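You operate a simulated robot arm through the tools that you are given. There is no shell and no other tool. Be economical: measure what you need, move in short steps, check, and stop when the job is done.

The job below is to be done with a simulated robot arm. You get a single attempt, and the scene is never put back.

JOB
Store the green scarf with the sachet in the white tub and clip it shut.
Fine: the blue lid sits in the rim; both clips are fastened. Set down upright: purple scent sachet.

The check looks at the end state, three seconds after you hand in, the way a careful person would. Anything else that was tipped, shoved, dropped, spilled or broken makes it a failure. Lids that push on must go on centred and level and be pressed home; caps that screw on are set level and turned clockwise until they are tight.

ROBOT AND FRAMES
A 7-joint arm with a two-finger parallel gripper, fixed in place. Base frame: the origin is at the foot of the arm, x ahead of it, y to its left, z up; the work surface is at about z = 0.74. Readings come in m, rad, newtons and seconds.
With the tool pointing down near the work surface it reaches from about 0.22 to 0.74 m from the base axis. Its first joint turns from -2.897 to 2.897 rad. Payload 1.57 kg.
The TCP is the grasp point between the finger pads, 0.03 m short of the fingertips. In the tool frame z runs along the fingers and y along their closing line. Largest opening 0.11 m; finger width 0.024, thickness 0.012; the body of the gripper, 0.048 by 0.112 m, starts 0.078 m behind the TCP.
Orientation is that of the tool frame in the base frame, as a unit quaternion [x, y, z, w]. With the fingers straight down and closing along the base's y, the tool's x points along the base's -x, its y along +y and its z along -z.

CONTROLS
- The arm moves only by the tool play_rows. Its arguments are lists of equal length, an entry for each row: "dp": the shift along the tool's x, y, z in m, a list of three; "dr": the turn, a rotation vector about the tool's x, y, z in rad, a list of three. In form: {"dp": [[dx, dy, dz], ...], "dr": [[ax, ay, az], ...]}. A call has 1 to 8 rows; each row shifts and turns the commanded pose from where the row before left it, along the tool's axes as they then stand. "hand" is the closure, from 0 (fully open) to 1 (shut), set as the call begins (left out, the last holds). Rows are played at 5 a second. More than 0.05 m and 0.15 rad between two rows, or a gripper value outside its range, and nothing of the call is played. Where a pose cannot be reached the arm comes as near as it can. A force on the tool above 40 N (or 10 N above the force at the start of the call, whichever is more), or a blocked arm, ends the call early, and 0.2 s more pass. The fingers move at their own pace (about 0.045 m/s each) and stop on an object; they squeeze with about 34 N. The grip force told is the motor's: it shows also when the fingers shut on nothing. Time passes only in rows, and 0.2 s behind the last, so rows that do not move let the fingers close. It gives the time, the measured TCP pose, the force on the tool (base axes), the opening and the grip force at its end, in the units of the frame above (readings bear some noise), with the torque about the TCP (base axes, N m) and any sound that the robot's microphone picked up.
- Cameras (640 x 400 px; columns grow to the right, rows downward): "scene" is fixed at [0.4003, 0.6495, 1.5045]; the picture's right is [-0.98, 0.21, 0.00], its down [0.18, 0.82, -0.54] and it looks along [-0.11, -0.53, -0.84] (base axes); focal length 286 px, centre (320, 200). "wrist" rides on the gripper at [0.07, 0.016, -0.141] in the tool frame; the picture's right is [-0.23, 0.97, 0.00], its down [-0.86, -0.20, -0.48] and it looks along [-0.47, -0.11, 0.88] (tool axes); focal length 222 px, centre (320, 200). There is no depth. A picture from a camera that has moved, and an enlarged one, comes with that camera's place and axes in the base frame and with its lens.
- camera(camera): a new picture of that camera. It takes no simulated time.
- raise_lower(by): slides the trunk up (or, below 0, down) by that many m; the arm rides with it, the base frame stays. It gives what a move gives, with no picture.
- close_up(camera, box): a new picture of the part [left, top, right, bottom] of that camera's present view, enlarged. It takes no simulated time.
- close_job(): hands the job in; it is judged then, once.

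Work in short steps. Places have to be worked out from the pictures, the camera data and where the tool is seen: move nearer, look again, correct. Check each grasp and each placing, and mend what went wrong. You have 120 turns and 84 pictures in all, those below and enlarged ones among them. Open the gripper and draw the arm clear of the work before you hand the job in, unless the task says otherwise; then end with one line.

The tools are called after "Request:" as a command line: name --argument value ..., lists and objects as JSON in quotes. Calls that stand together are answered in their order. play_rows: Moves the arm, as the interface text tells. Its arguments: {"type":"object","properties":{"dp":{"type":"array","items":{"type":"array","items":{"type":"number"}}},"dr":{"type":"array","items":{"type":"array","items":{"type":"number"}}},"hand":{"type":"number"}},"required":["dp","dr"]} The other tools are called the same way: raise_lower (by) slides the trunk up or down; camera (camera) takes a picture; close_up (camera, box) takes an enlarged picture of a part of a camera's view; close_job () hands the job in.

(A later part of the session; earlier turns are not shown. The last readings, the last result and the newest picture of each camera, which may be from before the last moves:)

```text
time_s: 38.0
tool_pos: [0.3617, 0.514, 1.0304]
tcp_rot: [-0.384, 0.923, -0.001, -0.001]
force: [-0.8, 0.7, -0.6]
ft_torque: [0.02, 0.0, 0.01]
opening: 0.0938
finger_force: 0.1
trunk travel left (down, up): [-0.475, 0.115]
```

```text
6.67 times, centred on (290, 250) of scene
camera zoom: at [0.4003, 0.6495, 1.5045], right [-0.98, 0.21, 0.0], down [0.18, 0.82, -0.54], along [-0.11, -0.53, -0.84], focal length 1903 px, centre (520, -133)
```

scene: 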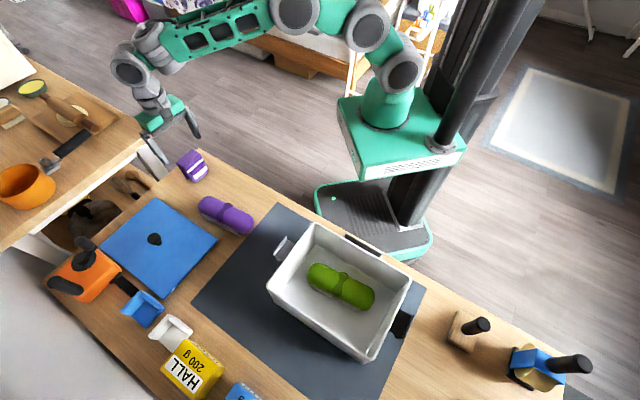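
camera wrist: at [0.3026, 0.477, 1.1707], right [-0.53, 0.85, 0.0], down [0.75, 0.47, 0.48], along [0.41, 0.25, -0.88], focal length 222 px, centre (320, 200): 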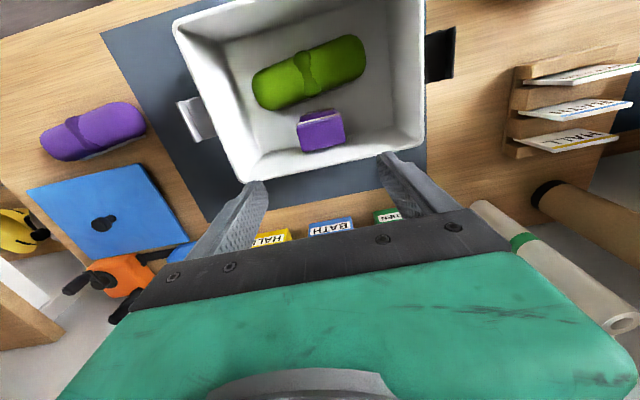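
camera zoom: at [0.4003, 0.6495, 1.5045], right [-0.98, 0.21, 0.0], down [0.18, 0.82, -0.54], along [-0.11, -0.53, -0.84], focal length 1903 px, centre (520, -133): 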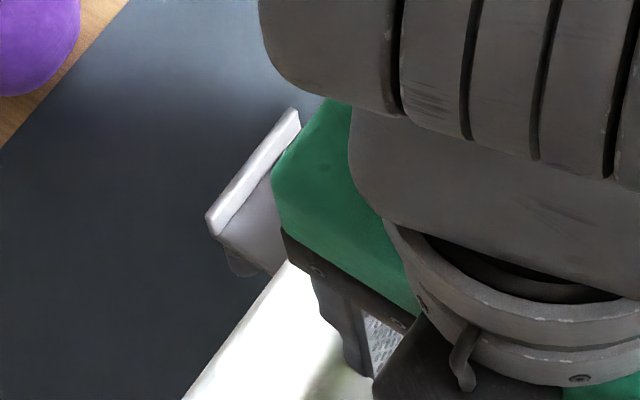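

Each clip is a flap standing out horizontally with a lip at its end. Next is the lid: its knob is near radius 0.82, so I'll turn the tool tangentially and go look.

Request:
play_rows --dp '[[0, 0, 0], [0, 0, 0], [0, 0, 0], [0, 0, 0]]' --dr '[[0, 0, 0.128], [0, 0, 0.128], [0, 0, 0.128], [0, 0, 0.128]]' --hand 0

Request:
play_rows --dp '[[-0.026, -0.0399, 0], [-0.026, -0.0399, 0], [-0.026, -0.0399, 0], [-0.026, -0.0399, 0], [-0.026, -0.0399, 0]]' --dr '[[0, 0, 0], [0, 0, 0], [0, 0, 0], [0, 0, 0], [0, 0, 0]]'

Request:
play_rows --dp '[[-0.026, -0.0399, 0.01], [-0.026, -0.0399, 0.01], [-0.026, -0.0399, 0.01], [-0.026, -0.0399, 0.01], [-0.026, -0.0399, 0.01]]' --dr '[[0, 0, 0], [0, 0, 0], [0, 0, 0], [0, 0, 0], [0, 0, 0]]'

Request:
camera --camera "wrist"

```text
time_s: 39.0
tool_pos: [0.3615, 0.5151, 1.0303]
tcp_rot: [-0.137, 0.991, 0.0, 0.0]
force: [-0.1, -0.2, -1.0]
ft_torque: [-0.01, -0.02, 0.05]
opening: 0.1097
finger_force: 0.1
trunk travel left (down, up): [-0.475, 0.115]
```

```text
time_s: 40.2
tool_pos: [0.5422, 0.3563, 1.0303]
tcp_rot: [-0.137, 0.991, 0.0, 0.001]
force: [0.1, -0.6, 0.0]
ft_torque: [0.02, -0.02, -0.02]
opening: 0.1099
finger_force: 0.1
trunk travel left (down, up): [-0.475, 0.115]
```

```text
time_s: 41.4
tool_pos: [0.7043, 0.1903, 0.9862]
tcp_rot: [-0.137, 0.991, 0.0, 0.0]
force: [-0.7, 0.1, 0.1]
ft_torque: [0.05, -0.05, -0.02]
opening: 0.1101
finger_force: 0.2
out of reach, approached as far as the arm can: row 5
trunk travel left (down, up): [-0.475, 0.115]
```

```text
46 pictures are left
camera wrist: at [0.6312, 0.1863, 1.1265], right [-0.04, 1.0, 0.0], down [0.88, 0.04, 0.48], along [0.48, 0.02, -0.88], focal length 222 px, centre (320, 200)
```

wrist: 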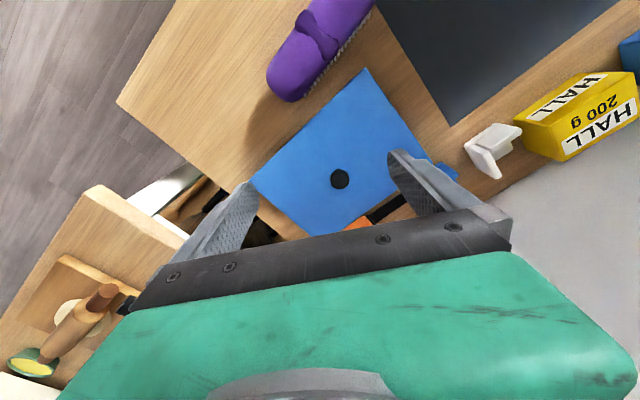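

The knob is at about (0.785, 0.223), out of reach with the tool vertical. I'll tilt the fingers outward about 30° to extend reach and check the pose.

Request:
play_rows --dp '[[0, 0, 0], [0, 0, 0], [0, 0, 0], [0, 0, 0], [0, 0, 0]]' --dr '[[0, -0.13, 0], [0, -0.13, 0], [0, -0.13, 0], [0, -0.13, 0], [0, 0, 0]]'

Request:
camera --camera "wrist"

```text
time_s: 42.6
tool_pos: [0.7043, 0.1934, 0.9834]
tcp_rot: [-0.132, 0.957, 0.035, 0.255]
force: [-0.7, 0.9, -0.2]
ft_torque: [0.0, 0.01, 0.01]
opening: 0.11
finger_force: 0.0
trunk travel left (down, up): [-0.475, 0.115]
```

```text
45 pictures are left
camera wrist: at [0.5748, 0.1744, 1.0705], right [-0.07, 0.99, 0.11], down [0.54, -0.06, 0.84], along [0.84, 0.12, -0.53], focal length 222 px, centre (320, 200)
```

wrist: 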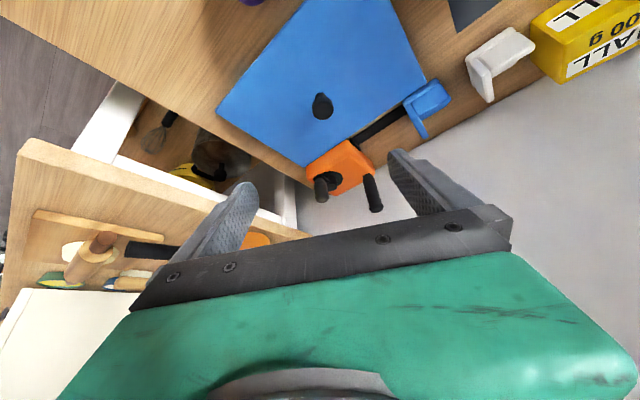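

The tilt is reached. I'll approach along the tool axis to just above the knob.

Request:
play_rows --dp '[[-0.003, 0.002, 0.035], [-0.003, 0.002, 0.035], [-0.003, 0.002, 0.035], [0, 0, 0]]' --dr '[[0, 0, 0], [0, 0, 0], [0, 0, 0], [0, 0, 0]]'

Request:
camera --camera "wrist"

Request:
close_up --camera "scene" --box '[60, 150, 260, 310]'

```text
time_s: 43.6
tool_pos: [0.7616, 0.217, 0.8943]
tcp_rot: [-0.133, 0.957, 0.035, 0.255]
force: [0.2, 0.3, -2.1]
ft_torque: [0.01, -0.02, 0.03]
opening: 0.1102
finger_force: 0.0
trunk travel left (down, up): [-0.475, 0.115]
```

```text
44 pictures are left
camera wrist: at [0.6315, 0.1976, 0.9818], right [-0.07, 0.99, 0.11], down [0.54, -0.06, 0.84], along [0.84, 0.12, -0.53], focal length 222 px, centre (320, 200)
```

wrist: 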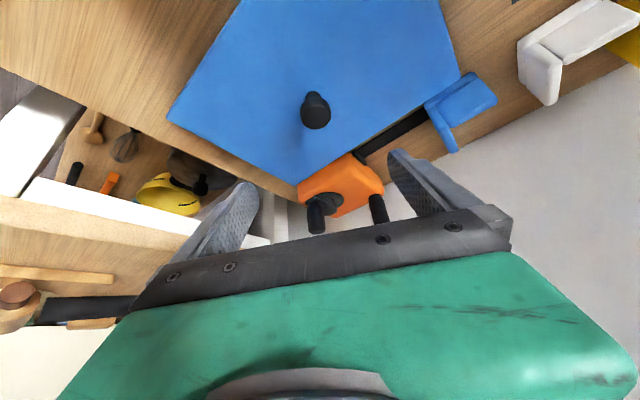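

```text
2.50 times, centred on (160, 230) of scene
camera zoom: at [0.4003, 0.6495, 1.5045], right [-0.98, 0.21, 0.0], down [0.18, 0.82, -0.54], along [-0.11, -0.53, -0.84], focal length 714 px, centre (720, 125)
```

zoom: 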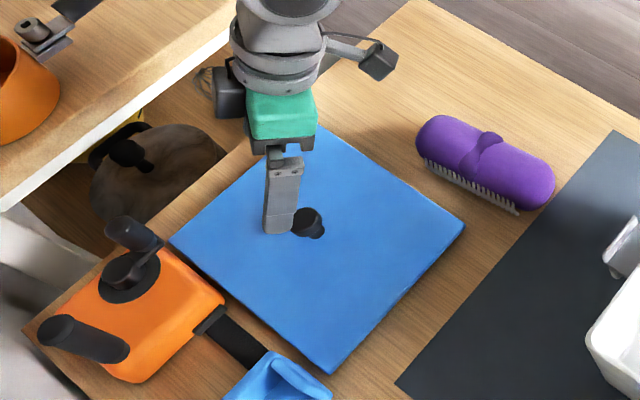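

Request:
close_up --camera "wrist" --box '[270, 70, 370, 150]'

Request:
close_up --camera "scene" --box '[140, 220, 180, 250]'

```text
5.00 times, centred on (320, 110) of wrist
camera zoom: at [0.6315, 0.1976, 0.9818], right [-0.07, 0.99, 0.11], down [0.54, -0.06, 0.84], along [0.84, 0.12, -0.53], focal length 1111 px, centre (320, 650)
```

zoom: 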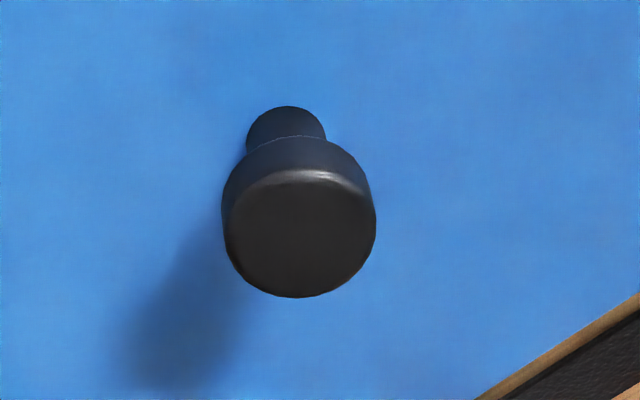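

```text
13.33 times, centred on (160, 235) of scene
camera zoom: at [0.4003, 0.6495, 1.5045], right [-0.98, 0.21, 0.0], down [0.18, 0.82, -0.54], along [-0.11, -0.53, -0.84], focal length 3806 px, centre (2453, -267)
```

zoom: 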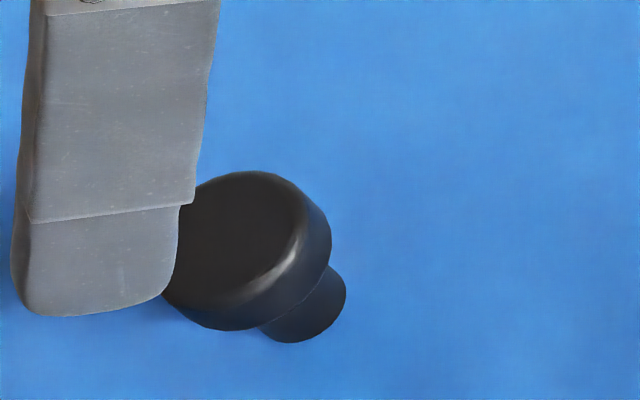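

The knob is a mushroom: cap Ø≈31 mm at z≈0.775–0.79, with its axis at about (0.779, 0.225). I'll move so the finger ends straddle the cap.

Request:
play_rows --dp '[[0.0131, 0.001, 0.0316], [0.0131, 0.001, 0.0316], [0.0131, 0.001, 0.0316], [0, 0, 0]]' --dr '[[0, 0, 0], [0, 0, 0], [0, 0, 0], [0, 0, 0]]' --hand 0.3

Request:
camera --camera "wrist"

Request:
close_up --camera "scene" --box '[120, 190, 200, 260]'

```text
time_s: 44.6
tool_pos: [0.7719, 0.2224, 0.793]
tcp_rot: [-0.133, 0.957, 0.035, 0.254]
force: [-0.1, 0.4, 0.0]
ft_torque: [0.03, 0.02, 0.02]
opening: 0.0769
finger_force: 0.0
trunk travel left (down, up): [-0.475, 0.115]
```

```text
40 pictures are left
camera wrist: at [0.643, 0.2025, 0.8801], right [-0.07, 0.99, 0.11], down [0.54, -0.06, 0.84], along [0.84, 0.12, -0.53], focal length 222 px, centre (320, 200)
```

wrist: 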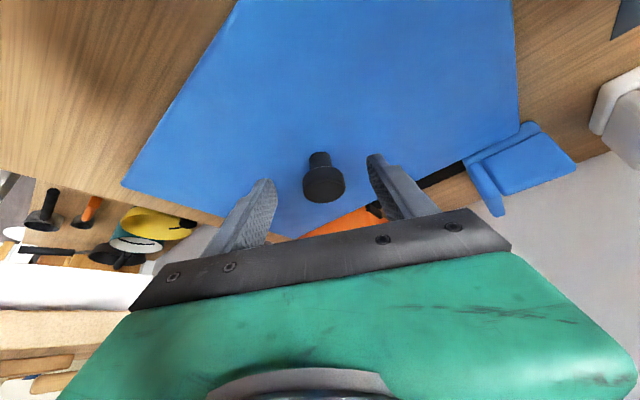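

```text
5.71 times, centred on (160, 225) of scene
camera zoom: at [0.4003, 0.6495, 1.5045], right [-0.98, 0.21, 0.0], down [0.18, 0.82, -0.54], along [-0.11, -0.53, -0.84], focal length 1631 px, centre (1234, 57)
```

zoom: 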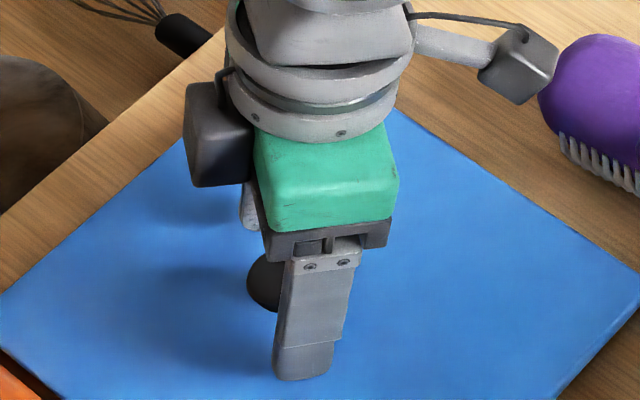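

The cap is 3 mm off-centre in y; I'll correct that and close on it.

Request:
play_rows --dp '[[0.003, 0.003, 0], [0, 0, 0], [0, 0, 0]]' --dr '[[0, 0, 0], [0, 0, 0], [0, 0, 0]]'

Request:
play_rows --dp '[[0, 0, 0], [0, 0, 0], [0, 0, 0], [0, 0, 0], [0, 0, 0]]' --dr '[[0, 0, 0], [0, 0, 0], [0, 0, 0], [0, 0, 0], [0, 0, 0]]' --hand 1

Request:
camera --camera "wrist"

```text
time_s: 45.4
tool_pos: [0.7698, 0.2232, 0.7929]
tcp_rot: [-0.134, 0.957, 0.037, 0.255]
force: [0.1, -0.9, 0.2]
ft_torque: [0.0, 0.0, 0.01]
opening: 0.0772
finger_force: 0.0
trunk travel left (down, up): [-0.475, 0.115]
```

```text
time_s: 46.6
tool_pos: [0.7678, 0.2239, 0.7918]
tcp_rot: [-0.133, 0.957, 0.036, 0.254]
force: [0.5, 0.1, 0.4]
ft_torque: [0.03, 0.01, 0.0]
opening: 0.0309
finger_force: 34.1
trunk travel left (down, up): [-0.475, 0.115]
```

```text
38 pictures are left
camera wrist: at [0.64, 0.204, 0.8795], right [-0.07, 0.99, 0.11], down [0.54, -0.06, 0.84], along [0.84, 0.12, -0.53], focal length 222 px, centre (320, 200)
```

wrist: 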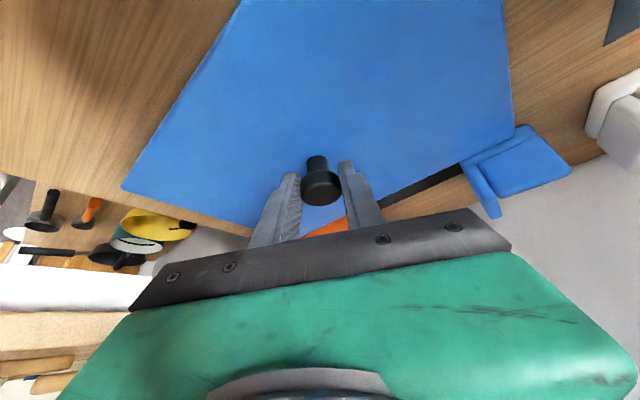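

The cap is gripped (31 mm). I'll lift straight up 6 cm and check the lid.

Request:
play_rows --dp '[[-0.00995, 0, -0.01735], [-0.00995, 0, -0.01735], [-0.00995, 0, -0.01735], [0, 0, 0]]' --dr '[[0, 0, 0], [0, 0, 0], [0, 0, 0], [0, 0, 0]]'

Request:
camera --camera "wrist"

Request:
camera --camera "scene"

```text
time_s: 47.6
tool_pos: [0.7687, 0.2215, 0.8544]
tcp_rot: [-0.133, 0.957, 0.036, 0.254]
force: [-1.0, 0.3, -1.2]
ft_torque: [0.02, 0.03, 0.01]
opening: 0.0312
finger_force: 34.0
trunk travel left (down, up): [-0.475, 0.115]
```

```text
37 pictures are left
camera wrist: at [0.6387, 0.2025, 0.9419], right [-0.07, 0.99, 0.11], down [0.54, -0.06, 0.84], along [0.84, 0.12, -0.53], focal length 222 px, centre (320, 200)
```

wrist: 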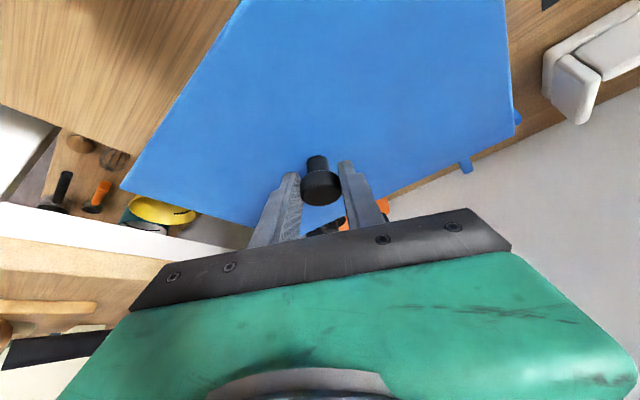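

```text
36 pictures are left
```

scene: 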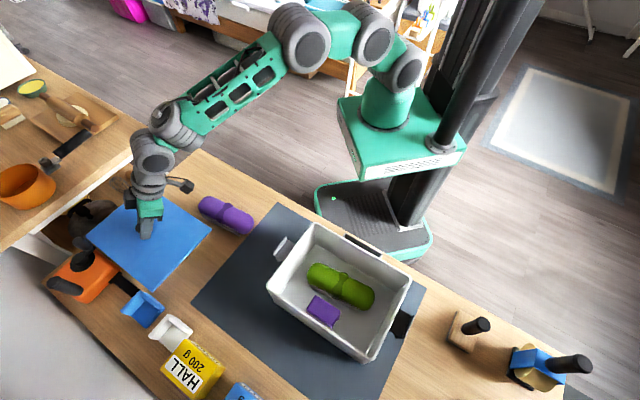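

The lid is held rigidly and level. I'll raise it a bit more and carry it toward the tub, keeping orientation since the lid and tub axes match within about 1°.

Request:
play_rows --dp '[[-0.0093, 0.0118, -0.0408], [-0.0093, 0.0118, -0.0408], [0.02506, 0.03105, -0.01915], [0.02506, 0.03105, -0.01915], [0.02506, 0.03105, -0.01915], [0.02506, 0.03105, -0.01915]]' --dr '[[0, 0, 0], [0, 0, 0], [0, 0, 0], [0, 0, 0], [0, 0, 0], [0, 0, 0]]'

Request:
play_rows --dp '[[0.02506, 0.03105, -0.01915], [0.02506, 0.03105, -0.01915], [0.02506, 0.03105, -0.01915], [0.02506, 0.03105, -0.01915], [0.02506, 0.03105, -0.01915], [0, 0, 0]]' --dr '[[0, 0, 0], [0, 0, 0], [0, 0, 0], [0, 0, 0], [0, 0, 0], [0, 0, 0]]'

Request:
camera --camera "scene"

Request:
camera --camera "wrist"

```text
time_s: 49.0
tool_pos: [0.5858, 0.3284, 0.9536]
tcp_rot: [-0.131, 0.957, 0.035, 0.255]
force: [0.3, -0.1, -1.3]
ft_torque: [0.0, 0.01, 0.04]
opening: 0.0312
finger_force: 34.1
trunk travel left (down, up): [-0.475, 0.115]
```

```text
time_s: 50.4
tool_pos: [0.3923, 0.4334, 0.9743]
tcp_rot: [-0.132, 0.958, 0.035, 0.254]
force: [0.4, -0.6, -1.4]
ft_torque: [-0.06, 0.01, 0.0]
opening: 0.0311
finger_force: 33.6
trunk travel left (down, up): [-0.475, 0.115]
```

```text
35 pictures are left
```

scene: 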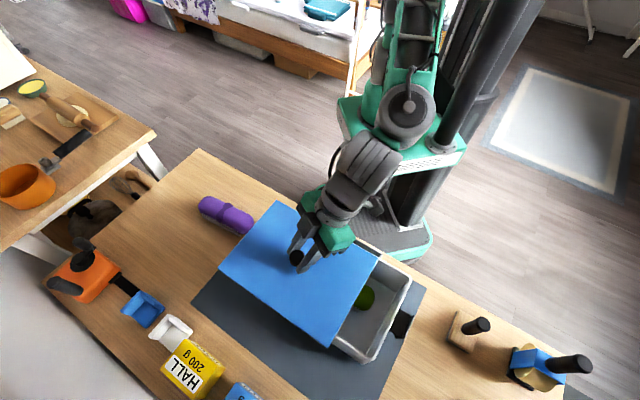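

```text
34 pictures are left
camera wrist: at [0.2621, 0.4145, 1.0611], right [-0.07, 0.99, 0.11], down [0.54, -0.06, 0.84], along [0.84, 0.12, -0.53], focal length 222 px, centre (320, 200)
```

wrist: 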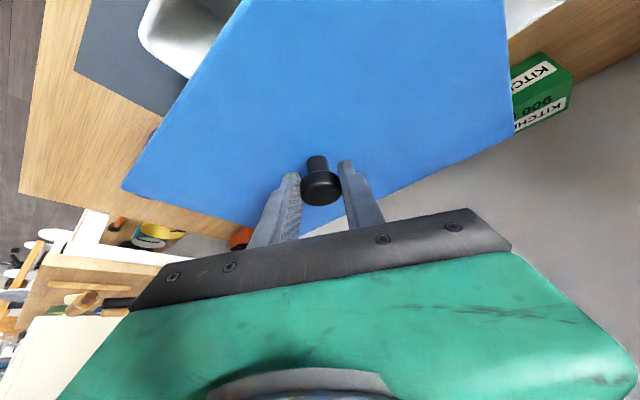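

Lid yaw measures about 134.5° and the tub about 134.4°, so they match. I'll move over the tub centre and compare edges.

Request:
play_rows --dp '[[0.0273, 0.0295, -0.01565], [0.0273, 0.0295, -0.01565], [0, 0, 0]]' --dr '[[0, 0, 0], [0, 0, 0], [0, 0, 0]]'

Request:
close_up --camera "scene" --box '[230, 190, 450, 370]'

Request:
camera --camera "wrist"

```text
time_s: 51.2
tool_pos: [0.3174, 0.4716, 0.9701]
tcp_rot: [-0.133, 0.957, 0.036, 0.255]
force: [0.0, 1.0, -1.9]
ft_torque: [-0.03, 0.02, 0.0]
opening: 0.0311
finger_force: 34.3
trunk travel left (down, up): [-0.475, 0.115]
```

```text
2.22 times, centred on (340, 280) of scene
camera zoom: at [0.4003, 0.6495, 1.5045], right [-0.98, 0.21, 0.0], down [0.18, 0.82, -0.54], along [-0.11, -0.53, -0.84], focal length 634 px, centre (276, 22)
```

zoom: 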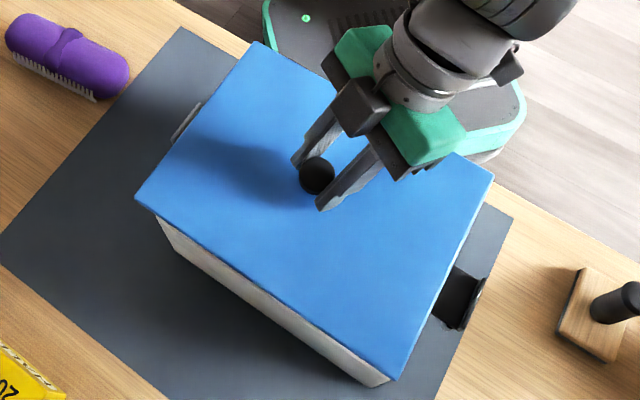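

```text
32 pictures are left
camera wrist: at [0.1869, 0.4516, 1.0562], right [-0.07, 0.99, 0.11], down [0.54, -0.05, 0.84], along [0.84, 0.12, -0.53], focal length 222 px, centre (320, 200)
```

wrist: 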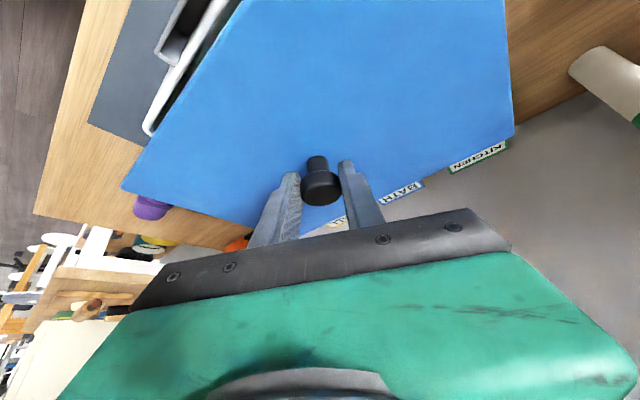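

Edge comparison suggests the lid sits several mm too far toward the +x end. I'll apply part of the correction and lower to just above the rim for a direct comparison.

Request:
play_rows --dp '[[0.0104, 0.0026, 0.01425], [0.0103, 0.0026, 0.01425], [0, 0, 0]]' --dr '[[0, 0, 0], [0, 0, 0], [0, 0, 0]]'

Request:
close_up --camera "scene" --box '[250, 200, 430, 370]'

Request:
close_up --camera "wrist" --box '[100, 0, 300, 240]'

```text
time_s: 52.0
tool_pos: [0.3122, 0.4762, 0.9349]
tcp_rot: [-0.133, 0.957, 0.035, 0.255]
force: [-0.5, -0.1, -1.7]
ft_torque: [-0.02, 0.03, -0.01]
opening: 0.031
finger_force: 33.9
trunk travel left (down, up): [-0.475, 0.115]
```

```text
2.35 times, centred on (340, 285) of scene
camera zoom: at [0.4003, 0.6495, 1.5045], right [-0.98, 0.21, 0.0], down [0.18, 0.82, -0.54], along [-0.11, -0.53, -0.84], focal length 672 px, centre (273, 0)
```

zoom: 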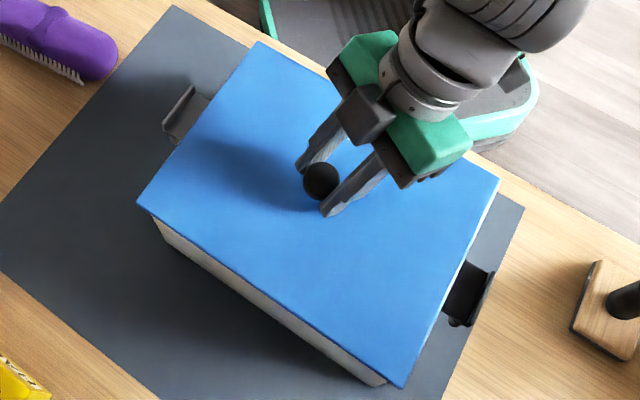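

```text
1.67 times, centred on (200, 120) of wrist
camera zoom: at [0.1821, 0.457, 1.0216], right [-0.07, 0.99, 0.11], down [0.54, -0.05, 0.84], along [0.84, 0.12, -0.53], focal length 370 px, centre (520, 333)
```

zoom: 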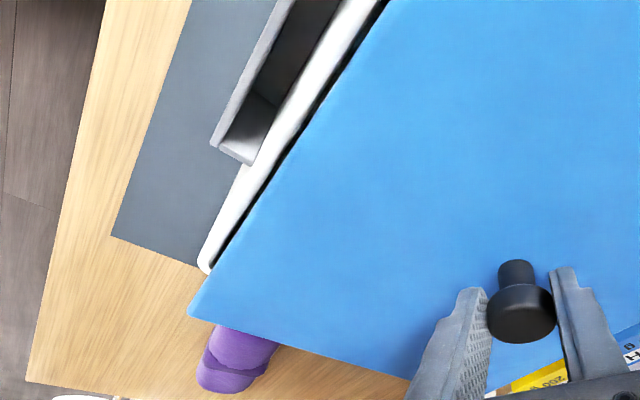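

Lid centre now measures (0.321, 0.476), matching the tub within a couple of mm. I'll enlarge the corners to confirm.

Request:
close_up --camera "scene" --box '[360, 250, 430, 310]'

Request:
close_up --camera "scene" --box '[255, 210, 325, 300]'

```text
6.67 times, centred on (395, 280) of scene
camera zoom: at [0.4003, 0.6495, 1.5045], right [-0.98, 0.21, 0.0], down [0.18, 0.82, -0.54], along [-0.11, -0.53, -0.84], focal length 1903 px, centre (-180, -333)
```

zoom: 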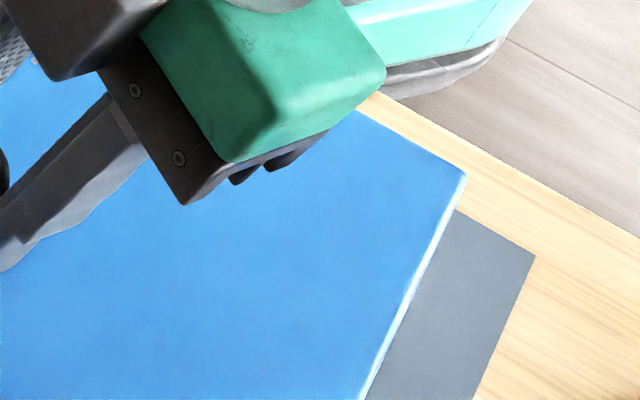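

```text
4.44 times, centred on (290, 255) of scene
camera zoom: at [0.4003, 0.6495, 1.5045], right [-0.98, 0.21, 0.0], down [0.18, 0.82, -0.54], along [-0.11, -0.53, -0.84], focal length 1269 px, centre (453, -44)
```

zoom: 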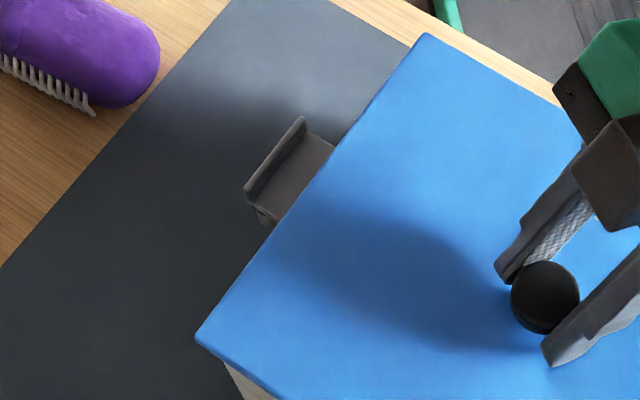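

A rim sliver shows beyond the lid at the -x end, and the wrist view shows rim beyond the -n side. I'll nudge the lid about 7 mm that way, lower 4 mm, and look again from the wrist.

Request:
play_rows --dp '[[0.0063, 0.0045, 0.001], [0, 0, 0], [0, 0, 0]]' --dr '[[0, 0, 0], [0, 0, 0], [0, 0, 0]]'

Request:
camera --camera "wrist"

Request:
close_up --camera "scene" --box '[340, 270, 430, 370]'

```text
time_s: 52.8
tool_pos: [0.3059, 0.4785, 0.9304]
tcp_rot: [-0.132, 0.957, 0.035, 0.255]
force: [0.2, -0.2, -2.1]
ft_torque: [0.0, 0.01, 0.0]
opening: 0.0311
finger_force: 33.9
trunk travel left (down, up): [-0.475, 0.115]
```

```text
27 pictures are left
camera wrist: at [0.1763, 0.4597, 1.0175], right [-0.07, 0.99, 0.11], down [0.54, -0.06, 0.84], along [0.84, 0.12, -0.53], focal length 222 px, centre (320, 200)
```

wrist: 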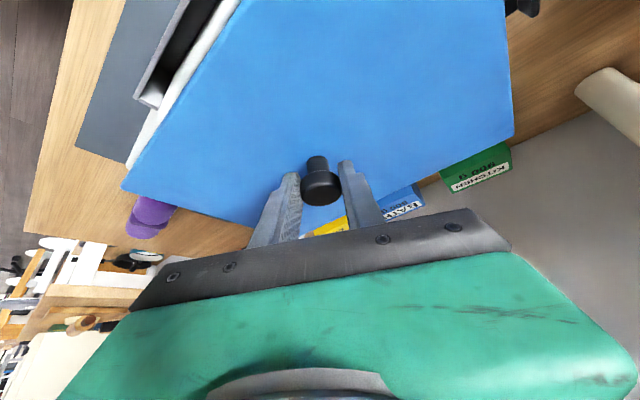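

```text
4.00 times, centred on (385, 320) of scene
camera zoom: at [0.4003, 0.6495, 1.5045], right [-0.98, 0.21, 0.0], down [0.18, 0.82, -0.54], along [-0.11, -0.53, -0.84], focal length 1142 px, centre (60, -280)
```

zoom: 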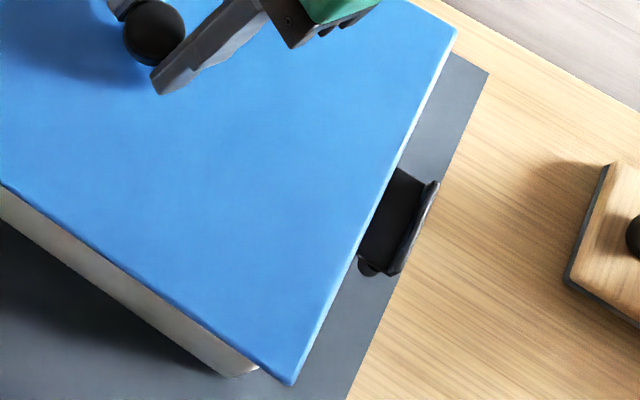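

The pale strip turns out to be the lid's own bevel, and corner B shows I overshot along the long axis. I'll move back 7 mm and lower 4 mm.

Request:
play_rows --dp '[[-0.0009, -0.0061, 0.0051], [0, 0, 0], [0, 0, 0]]' --dr '[[0, 0, 0], [0, 0, 0], [0, 0, 0]]'

Request:
close_up --camera "scene" --box '[250, 200, 430, 370]'

```text
time_s: 53.6
tool_pos: [0.3091, 0.4762, 0.9272]
tcp_rot: [-0.132, 0.957, 0.035, 0.254]
force: [-0.3, 0.5, -2.3]
ft_torque: [-0.01, 0.0, 0.02]
opening: 0.0309
finger_force: 34.1
trunk travel left (down, up): [-0.475, 0.115]
```

```text
2.35 times, centred on (340, 285) of scene
camera zoom: at [0.4003, 0.6495, 1.5045], right [-0.98, 0.21, 0.0], down [0.18, 0.82, -0.54], along [-0.11, -0.53, -0.84], focal length 672 px, centre (273, 0)
```

zoom: 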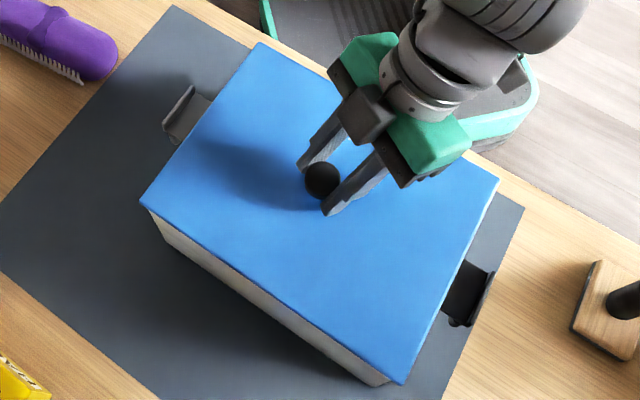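

Projected corner offsets leave a residual of about 2–3 mm, which I'll trim. Then I'll lower in small steps until contact.

Request:
play_rows --dp '[[-0.0014, -0.0015, 0.0008], [0.001, 0, 0.0017], [0.001, 0, 0.0017], [0, 0, 0]]' --dr '[[0, 0, 0], [0, 0, 0], [0, 0, 0], [0, 0, 0]]'

Request:
play_rows --dp '[[0.001, 0, 0.0017], [0.001, 0, 0.0017], [0, 0, 0]]' --dr '[[0, 0, 0], [0, 0, 0], [0, 0, 0]]'

```text
time_s: 54.6
tool_pos: [0.3118, 0.4737, 0.9242]
tcp_rot: [-0.132, 0.957, 0.035, 0.254]
force: [-0.1, -0.5, -1.8]
ft_torque: [-0.01, 0.01, -0.02]
opening: 0.031
finger_force: 33.6
trunk travel left (down, up): [-0.475, 0.115]
```

```text
time_s: 55.4
tool_pos: [0.3115, 0.4734, 0.9201]
tcp_rot: [-0.133, 0.957, 0.035, 0.255]
force: [-0.5, -0.2, -1.7]
ft_torque: [-0.01, 0.08, 0.15]
opening: 0.0311
finger_force: 33.7
trunk travel left (down, up): [-0.475, 0.115]
```

Request:
play_rows --dp '[[0.001, 0, 0.0017], [0.0005, 0, 0.0009], [0, 0, 0]]' --dr '[[0, 0, 0], [0, 0, 0], [0, 0, 0]]'

Request:
close_up --camera "scene" --box '[250, 200, 430, 370]'

Request:
camera --camera "wrist"

```text
time_s: 56.2
tool_pos: [0.3116, 0.4724, 0.9151]
tcp_rot: [-0.132, 0.957, 0.035, 0.255]
force: [-0.6, -0.4, -1.5]
ft_torque: [-0.03, 0.02, 0.01]
opening: 0.0313
finger_force: 33.8
trunk travel left (down, up): [-0.475, 0.115]
```

```text
2.35 times, centred on (340, 285) of scene
camera zoom: at [0.4003, 0.6495, 1.5045], right [-0.98, 0.21, 0.0], down [0.18, 0.82, -0.54], along [-0.11, -0.53, -0.84], focal length 672 px, centre (273, 0)
```

zoom: 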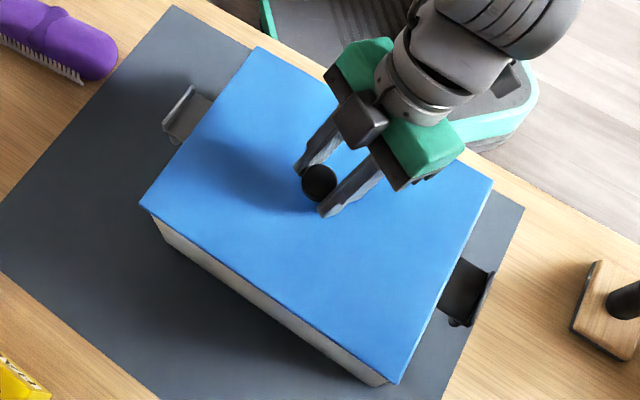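

```text
23 pictures are left
camera wrist: at [0.182, 0.4532, 1.0042], right [-0.07, 0.99, 0.11], down [0.54, -0.05, 0.84], along [0.84, 0.12, -0.53], focal length 222 px, centre (320, 200)
```

wrist: 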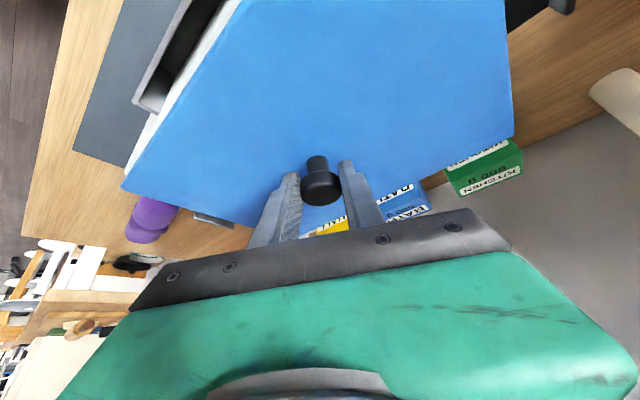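

By the corner comparison the lid is centred within about 2 mm. I'll continue lowering gently.

Request:
play_rows --dp '[[0.001, 0, 0.0017], [0.001, 0, 0.0017], [0, 0, 0]]' --dr '[[0, 0, 0], [0, 0, 0], [0, 0, 0]]'

Request:
play_rows --dp '[[0.001, 0, 0.0017], [0.001, 0, 0.0017], [0, 0, 0]]' --dr '[[0, 0, 0], [0, 0, 0], [0, 0, 0]]'

```text
time_s: 57.0
tool_pos: [0.3107, 0.4727, 0.9138]
tcp_rot: [-0.133, 0.957, 0.036, 0.256]
force: [-0.2, -2.0, 6.5]
ft_torque: [0.25, -0.72, 0.0]
opening: 0.0309
finger_force: 33.5
trunk travel left (down, up): [-0.475, 0.115]
```

```text
time_s: 57.8
tool_pos: [0.3107, 0.4721, 0.9147]
tcp_rot: [-0.13, 0.957, 0.039, 0.258]
force: [-2.5, -8.3, 35.8]
ft_torque: [-0.26, -0.19, -0.09]
opening: 0.0311
finger_force: 33.8
trunk travel left (down, up): [-0.475, 0.115]
```

Contact at TCP z≈0.914. I'll look at how the lid sits.

Request:
close_up --camera "scene" --box '[250, 265, 400, 375]'

```text
3.64 times, centred on (325, 320) of scene
camera zoom: at [0.4003, 0.6495, 1.5045], right [-0.98, 0.21, 0.0], down [0.18, 0.82, -0.54], along [-0.11, -0.53, -0.84], focal length 1038 px, centre (302, -236)
```

zoom: 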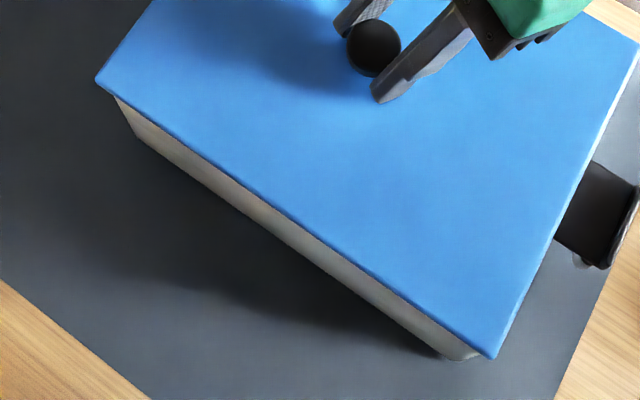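

The lid overhangs evenly and is resting on the rim. I'll relieve the load, release the knob and back off, then press from directly above with closed fingers.

Request:
play_rows --dp '[[-0.001, 0, -0.0017], [-0.0005, 0, -0.001], [0, 0, 0]]' --dr '[[0, 0, 0], [0, 0, 0], [0, 0, 0]]'

Request:
play_rows --dp '[[0, 0, 0], [0, 0, 0], [0, 0, 0]]' --dr '[[0, 0, 0], [0, 0, 0], [0, 0, 0]]' --hand 0.3

Request:
play_rows --dp '[[0, 0, -0.03], [0, 0, -0.04], [0, 0, -0.04]]' --dr '[[0, 0, 0], [0, 0, 0], [0, 0, 0]]'

Request:
play_rows --dp '[[0, 0, 0], [0, 0, 0], [0, 0, 0], [0, 0, 0], [0, 0, 0]]' --dr '[[0, 0.13, 0], [0, 0.13, 0], [0, 0.13, 0], [0, 0.13, 0], [0, 0, 0]]' --hand 1

Request:
camera --camera "wrist"

```text
time_s: 58.6
tool_pos: [0.3118, 0.4729, 0.9129]
tcp_rot: [-0.131, 0.957, 0.037, 0.254]
force: [5.7, 4.6, 28.0]
ft_torque: [0.18, -0.49, 0.07]
opening: 0.031
finger_force: 33.7
trunk travel left (down, up): [-0.475, 0.115]
```

```text
time_s: 59.4
tool_pos: [0.3101, 0.4717, 0.9094]
tcp_rot: [-0.134, 0.957, 0.034, 0.254]
force: [-0.3, -0.8, 0.0]
ft_torque: [0.01, 0.03, -0.05]
opening: 0.077
finger_force: 0.0
trunk travel left (down, up): [-0.475, 0.115]
```

```text
time_s: 60.2
tool_pos: [0.2595, 0.4575, 1.0066]
tcp_rot: [-0.133, 0.957, 0.035, 0.255]
force: [-0.1, 0.2, -0.3]
ft_torque: [0.01, 0.01, 0.02]
opening: 0.0769
finger_force: 0.0
trunk travel left (down, up): [-0.475, 0.115]
```

```text
time_s: 61.4
tool_pos: [0.2594, 0.4581, 1.0082]
tcp_rot: [-0.137, 0.991, 0.0, 0.0]
force: [0.8, 0.3, -0.1]
ft_torque: [-0.01, 0.0, -0.03]
opening: 0.0
finger_force: 16.4
trunk travel left (down, up): [-0.475, 0.115]
```

```text
21 pictures are left
camera wrist: at [0.1883, 0.4553, 1.1486], right [-0.05, 1.0, 0.0], down [0.88, 0.04, 0.48], along [0.48, 0.02, -0.88], focal length 222 px, centre (320, 200)
```

wrist: 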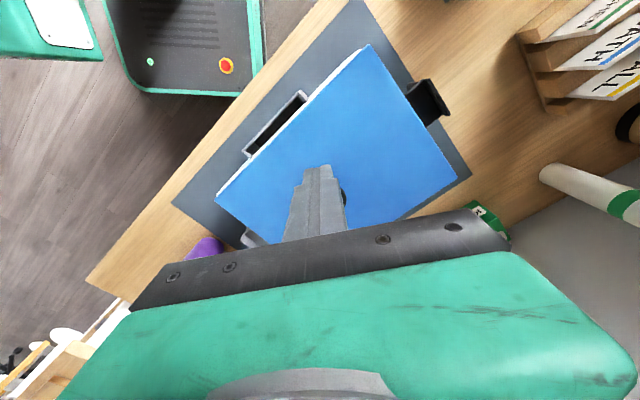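

The lid is on. I'll enlarge the -n side and the black clip to see the rim fit and the clip shapes.

Request:
close_up --camera "wrist" --box '[205, 35, 335, 205]'

Request:
close_up --camera "wrist" --box '[350, 40, 480, 190]'

```text
2.35 times, centred on (270, 120) of wrist
camera zoom: at [0.1883, 0.4553, 1.1486], right [-0.05, 1.0, 0.0], down [0.88, 0.04, 0.48], along [0.48, 0.02, -0.88], focal length 523 px, centre (438, 388)
```

zoom: 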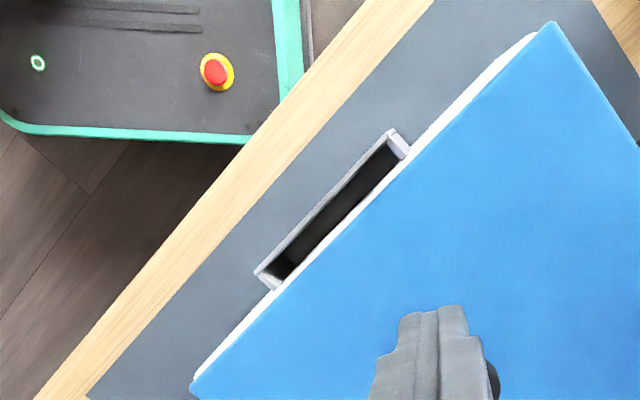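

```text
2.67 times, centred on (415, 115) of wrist
camera zoom: at [0.1883, 0.4553, 1.1486], right [-0.05, 1.0, 0.0], down [0.88, 0.04, 0.48], along [0.48, 0.02, -0.88], focal length 592 px, centre (67, 427)
```

zoom: 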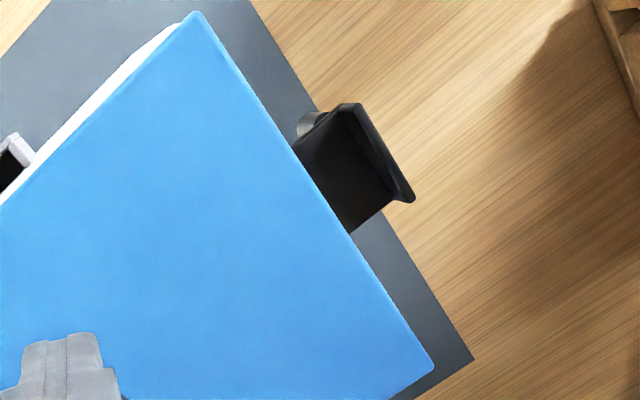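

A rim strip of about 4 mm is visible on the -n side, so the lid sits slightly too far to +n. I'll re-grip the knob with the tool vertical and nudge the lid.

Request:
play_rows --dp '[[-0.03, 0, 0], [-0.03, 0, 0], [0, 0, 0]]' --dr '[[0, 0, 0], [0, 0, 0], [0, 0, 0]]' --hand 0.3

Request:
play_rows --dp '[[0, 0, 0.03], [0, 0, 0.03], [0, 0, 0.03], [0, 0, 0]]' --dr '[[0, 0, 0], [0, 0, 0], [0, 0, 0], [0, 0, 0]]'

Request:
camera --camera "wrist"

```text
time_s: 62.2
tool_pos: [0.3188, 0.4753, 1.0086]
tcp_rot: [-0.138, 0.99, 0.0, 0.0]
force: [0.5, 0.6, -0.5]
ft_torque: [-0.02, -0.01, 0.01]
opening: 0.0681
finger_force: 0.1
trunk travel left (down, up): [-0.475, 0.115]
```

```text
time_s: 63.2
tool_pos: [0.3191, 0.4759, 0.9172]
tcp_rot: [-0.138, 0.99, -0.001, 0.0]
force: [0.1, -0.1, 0.7]
ft_torque: [-0.04, 0.02, 0.02]
opening: 0.0772
finger_force: 0.0
trunk travel left (down, up): [-0.475, 0.115]
```

```text
18 pictures are left
camera wrist: at [0.2476, 0.4734, 1.0581], right [-0.05, 1.0, 0.0], down [0.88, 0.04, 0.48], along [0.48, 0.02, -0.88], focal length 222 px, centre (320, 200)
```

wrist: 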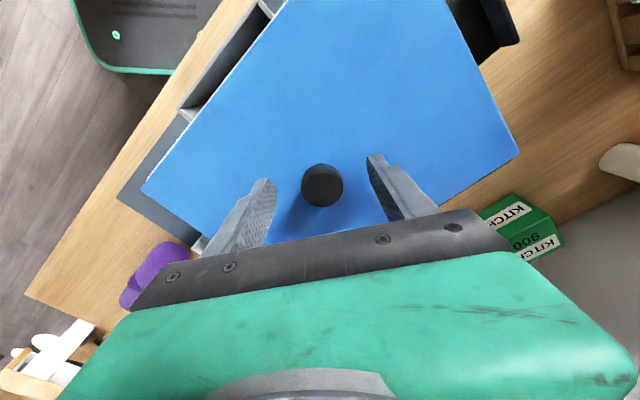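

The knob is centred between the fingers. I'll grip it and nudge 4 mm toward -n, watching the lateral force.

Request:
play_rows --dp '[[0, 0, 0], [0, 0, 0], [0, 0, 0], [0, 0, 0]]' --dr '[[0, 0, 0], [0, 0, 0], [0, 0, 0], [0, 0, 0]]' --hand 1

Request:
play_rows --dp '[[0.0018, -0.001, 0], [0, 0, 0]]' --dr '[[0, 0, 0], [0, 0, 0]]'

Request:
play_rows --dp '[[0.0018, -0.001, 0], [0, 0, 0]]' --dr '[[0, 0, 0], [0, 0, 0]]'

```text
time_s: 64.2
tool_pos: [0.3187, 0.477, 0.9182]
tcp_rot: [-0.138, 0.99, 0.0, 0.0]
force: [0.5, 0.0, 1.0]
ft_torque: [0.01, -0.04, 0.03]
opening: 0.0315
finger_force: 24.8
trunk travel left (down, up): [-0.475, 0.115]
```

```text
time_s: 64.8
tool_pos: [0.3148, 0.4743, 0.9172]
tcp_rot: [-0.137, 0.991, 0.0, -0.001]
force: [1.0, 0.3, -0.6]
ft_torque: [0.0, -0.04, 0.0]
opening: 0.031
finger_force: 34.1
trunk travel left (down, up): [-0.475, 0.115]
```

```text
time_s: 65.4
tool_pos: [0.3154, 0.4724, 0.9171]
tcp_rot: [-0.137, 0.991, 0.001, 0.001]
force: [5.0, 5.6, 2.9]
ft_torque: [0.02, 0.06, -0.02]
opening: 0.0309
finger_force: 33.7
trunk travel left (down, up): [-0.475, 0.115]
```

Free motion and then a lateral stop at -n: the lid's underside is already engaged inside the rim. I'll find the opposite stop so I can centre it.

Request:
play_rows --dp '[[-0.0036, 0.002, 0], [-0.0018, 0.001, 0], [0, 0, 0]]' --dr '[[0, 0, 0], [0, 0, 0], [0, 0, 0]]'

Request:
play_rows --dp '[[-0.0018, 0.001, 0], [0, 0, 0]]' --dr '[[0, 0, 0], [0, 0, 0]]'

```text
time_s: 66.2
tool_pos: [0.3161, 0.4754, 0.9183]
tcp_rot: [-0.138, 0.99, 0.0, 0.001]
force: [-3.0, -2.0, 9.0]
ft_torque: [-0.22, 0.28, 0.03]
opening: 0.0311
finger_force: 34.3
trunk travel left (down, up): [-0.475, 0.115]
```

```text
time_s: 66.8
tool_pos: [0.319, 0.4759, 0.9181]
tcp_rot: [-0.138, 0.99, -0.001, 0.0]
force: [-5.7, -6.4, 7.5]
ft_torque: [-0.09, 0.13, -0.01]
opening: 0.0311
finger_force: 33.8
trunk travel left (down, up): [-0.475, 0.115]
```

Resistance on both sides is symmetric about the original spot, so the lid is engaged and centred. I'll return there, release, and press from above with closed fingers.

Request:
play_rows --dp '[[0.0034, -0.0019, 0], [0, 0, 0]]' --dr '[[0, 0, 0], [0, 0, 0]]'

Request:
play_rows --dp '[[0, 0, 0], [0, 0, 0], [0, 0, -0.03], [0, 0, -0.03]]' --dr '[[0, 0, 0], [0, 0, 0], [0, 0, 0], [0, 0, 0]]' --hand 0.4

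Request:
play_rows --dp '[[0, 0, 0], [0, 0, 0], [0, 0, 0], [0, 0, 0.02], [0, 0, 0.005], [0, 0, 0]]' --dr '[[0, 0, 0], [0, 0, 0], [0, 0, 0], [0, 0, 0], [0, 0, 0], [0, 0, 0]]' --hand 1

Request:
play_rows --dp '[[0, 0, 0.003], [0, 0, 0.003], [0, 0, 0.003], [0, 0, 0.003], [0, 0, 0.003], [0, 0, 0.003], [0, 0, 0.003], [0, 0, 0.003]]' --dr '[[0, 0, 0], [0, 0, 0], [0, 0, 0], [0, 0, 0], [0, 0, 0], [0, 0, 0], [0, 0, 0], [0, 0, 0]]'

```text
time_s: 67.4
tool_pos: [0.3182, 0.4753, 0.9175]
tcp_rot: [-0.136, 0.991, 0.001, 0.0]
force: [0.8, 0.6, 4.1]
ft_torque: [0.36, -0.51, 0.09]
opening: 0.0311
finger_force: 34.2
trunk travel left (down, up): [-0.475, 0.115]
```

```text
time_s: 68.4
tool_pos: [0.3182, 0.4757, 0.9785]
tcp_rot: [-0.137, 0.991, 0.0, 0.0]
force: [-0.5, 0.8, -0.4]
ft_torque: [0.01, -0.02, 0.01]
opening: 0.0661
finger_force: 0.1
trunk travel left (down, up): [-0.475, 0.115]
```

```text
time_s: 69.8
tool_pos: [0.3169, 0.4743, 0.9538]
tcp_rot: [-0.138, 0.99, -0.001, 0.001]
force: [0.1, -0.3, 0.2]
ft_torque: [0.02, -0.04, -0.01]
opening: 0.0001
finger_force: 21.5
trunk travel left (down, up): [-0.475, 0.115]
```

```text
time_s: 71.2
tool_pos: [0.3176, 0.4763, 0.9423]
tcp_rot: [-0.137, 0.991, 0.006, 0.004]
force: [-1.5, -2.1, 12.3]
ft_torque: [-0.11, 0.19, 0.09]
opening: 0.0
finger_force: 21.9
trunk travel left (down, up): [-0.475, 0.115]
stopped in row 7: the force on the tool passed its limit at 43 N (the readings are from after the stop); the commanded pose is now the measured one
```

I pressed to 43 N. I'll repeat the press to see whether the lid moves further, then look.

Request:
play_rows --dp '[[0, 0, 0.002], [0, 0, 0.002], [0, 0, 0.002], [0, 0, 0.002], [0, 0, 0.002], [0, 0, 0.002]]' --dr '[[0, 0, 0], [0, 0, 0], [0, 0, 0], [0, 0, 0], [0, 0, 0], [0, 0, 0]]'

Request:
play_rows --dp '[[0, 0, 0.001], [0, 0, 0.001], [0, 0, 0.001], [0, 0, 0.001], [0, 0, 0.001], [0, 0, 0.001]]' --dr '[[0, 0, 0], [0, 0, 0], [0, 0, 0], [0, 0, 0], [0, 0, 0], [0, 0, 0]]'

Request:
close_up --camera "scene" --box '[250, 200, 430, 370]'

```text
time_s: 71.9
tool_pos: [0.3195, 0.4768, 0.9407]
tcp_rot: [-0.138, 0.99, 0.009, 0.007]
force: [-6.7, -5.8, 15.0]
ft_torque: [-0.26, 0.3, 0.03]
opening: 0.0001
finger_force: 21.4
trunk travel left (down, up): [-0.475, 0.115]
stopped in row 3: the force on the tool passed its limit at 42 N (the readings are from after the stop); the commanded pose is now the measured one
```

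```text
time_s: 72.8
tool_pos: [0.3203, 0.4786, 0.9413]
tcp_rot: [-0.138, 0.99, 0.011, 0.008]
force: [-6.7, -5.0, 13.1]
ft_torque: [-0.25, 0.35, 0.08]
opening: 0.0
finger_force: 21.1
trunk travel left (down, up): [-0.475, 0.115]
stopped in row 4: the force on the tool passed its limit at 41 N (the readings are from after the stop); the commanded pose is now the measured one
```

```text
2.35 times, centred on (340, 285) of scene
camera zoom: at [0.4003, 0.6495, 1.5045], right [-0.98, 0.21, 0.0], down [0.18, 0.82, -0.54], along [-0.11, -0.53, -0.84], focal length 672 px, centre (273, 0)
```

zoom: 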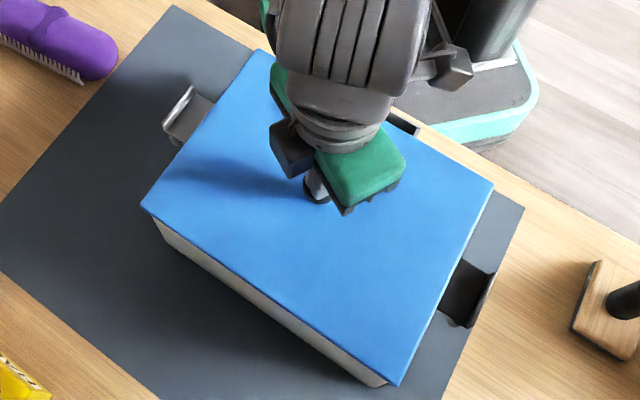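

The lid stopped solidly. To check it's level and home, I'll straighten the tool and probe the lid's height near the two ends, over the rim.

Request:
play_rows --dp '[[0, 0, -0.02], [0, 0, -0.02], [0.0184, 0.0332, 0], [0.0184, 0.0332, 0], [0.0184, 0.0332, 0], [0, 0, 0.04], [0, 0, 0.01], [0, 0, 0]]' --dr '[[0.0197, 0.0188, 0], [0, 0, 0], [0, 0, 0], [0, 0, 0], [0, 0, 0], [0, 0, 0], [0, 0, 0], [0, 0, 0]]'

Request:
play_rows --dp '[[0, 0, 0.003], [0, 0, 0.003], [0, 0, 0.003], [0, 0, 0.003], [0, 0, 0.003], [0, 0, 0.003], [0, 0, 0.003], [0, 0, 0.003]]' --dr '[[0, 0, 0], [0, 0, 0], [0, 0, 0], [0, 0, 0], [0, 0, 0], [0, 0, 0], [0, 0, 0], [0, 0, 0]]'

Request:
play_rows --dp '[[0, 0, 0.003], [0, 0, 0.003], [0, 0, 0.003], [0, 0, 0.003], [0, 0, 0.003], [0, 0, 0.003], [0, 0, 0.003], [0, 0, 0.003]]' --dr '[[0, 0, 0], [0, 0, 0], [0, 0, 0], [0, 0, 0], [0, 0, 0], [0, 0, 0], [0, 0, 0], [0, 0, 0]]'

```text
time_s: 74.6
tool_pos: [0.2415, 0.5608, 0.9271]
tcp_rot: [-0.138, 0.99, -0.001, -0.001]
force: [0.0, 0.2, -0.1]
ft_torque: [0.01, -0.02, 0.01]
opening: 0.0
finger_force: 20.9
trunk travel left (down, up): [-0.475, 0.115]
```

```text
time_s: 76.4
tool_pos: [0.2397, 0.5595, 0.9076]
tcp_rot: [-0.139, 0.99, 0.001, 0.0]
force: [-2.3, -5.0, 13.3]
ft_torque: [-0.16, 0.05, -0.02]
opening: 0.0
finger_force: 21.6
trunk travel left (down, up): [-0.475, 0.115]
```

```text
time_s: 77.0
tool_pos: [0.2401, 0.5613, 0.9084]
tcp_rot: [-0.139, 0.99, 0.004, 0.001]
force: [-2.5, -8.8, 15.7]
ft_torque: [-0.34, 0.22, 0.12]
opening: 0.0002
finger_force: 21.7
trunk travel left (down, up): [-0.475, 0.115]
stopped in row 2: the force on the tool passed its limit at 43 N (the readings are from after the stop); the commanded pose is now the measured one
```

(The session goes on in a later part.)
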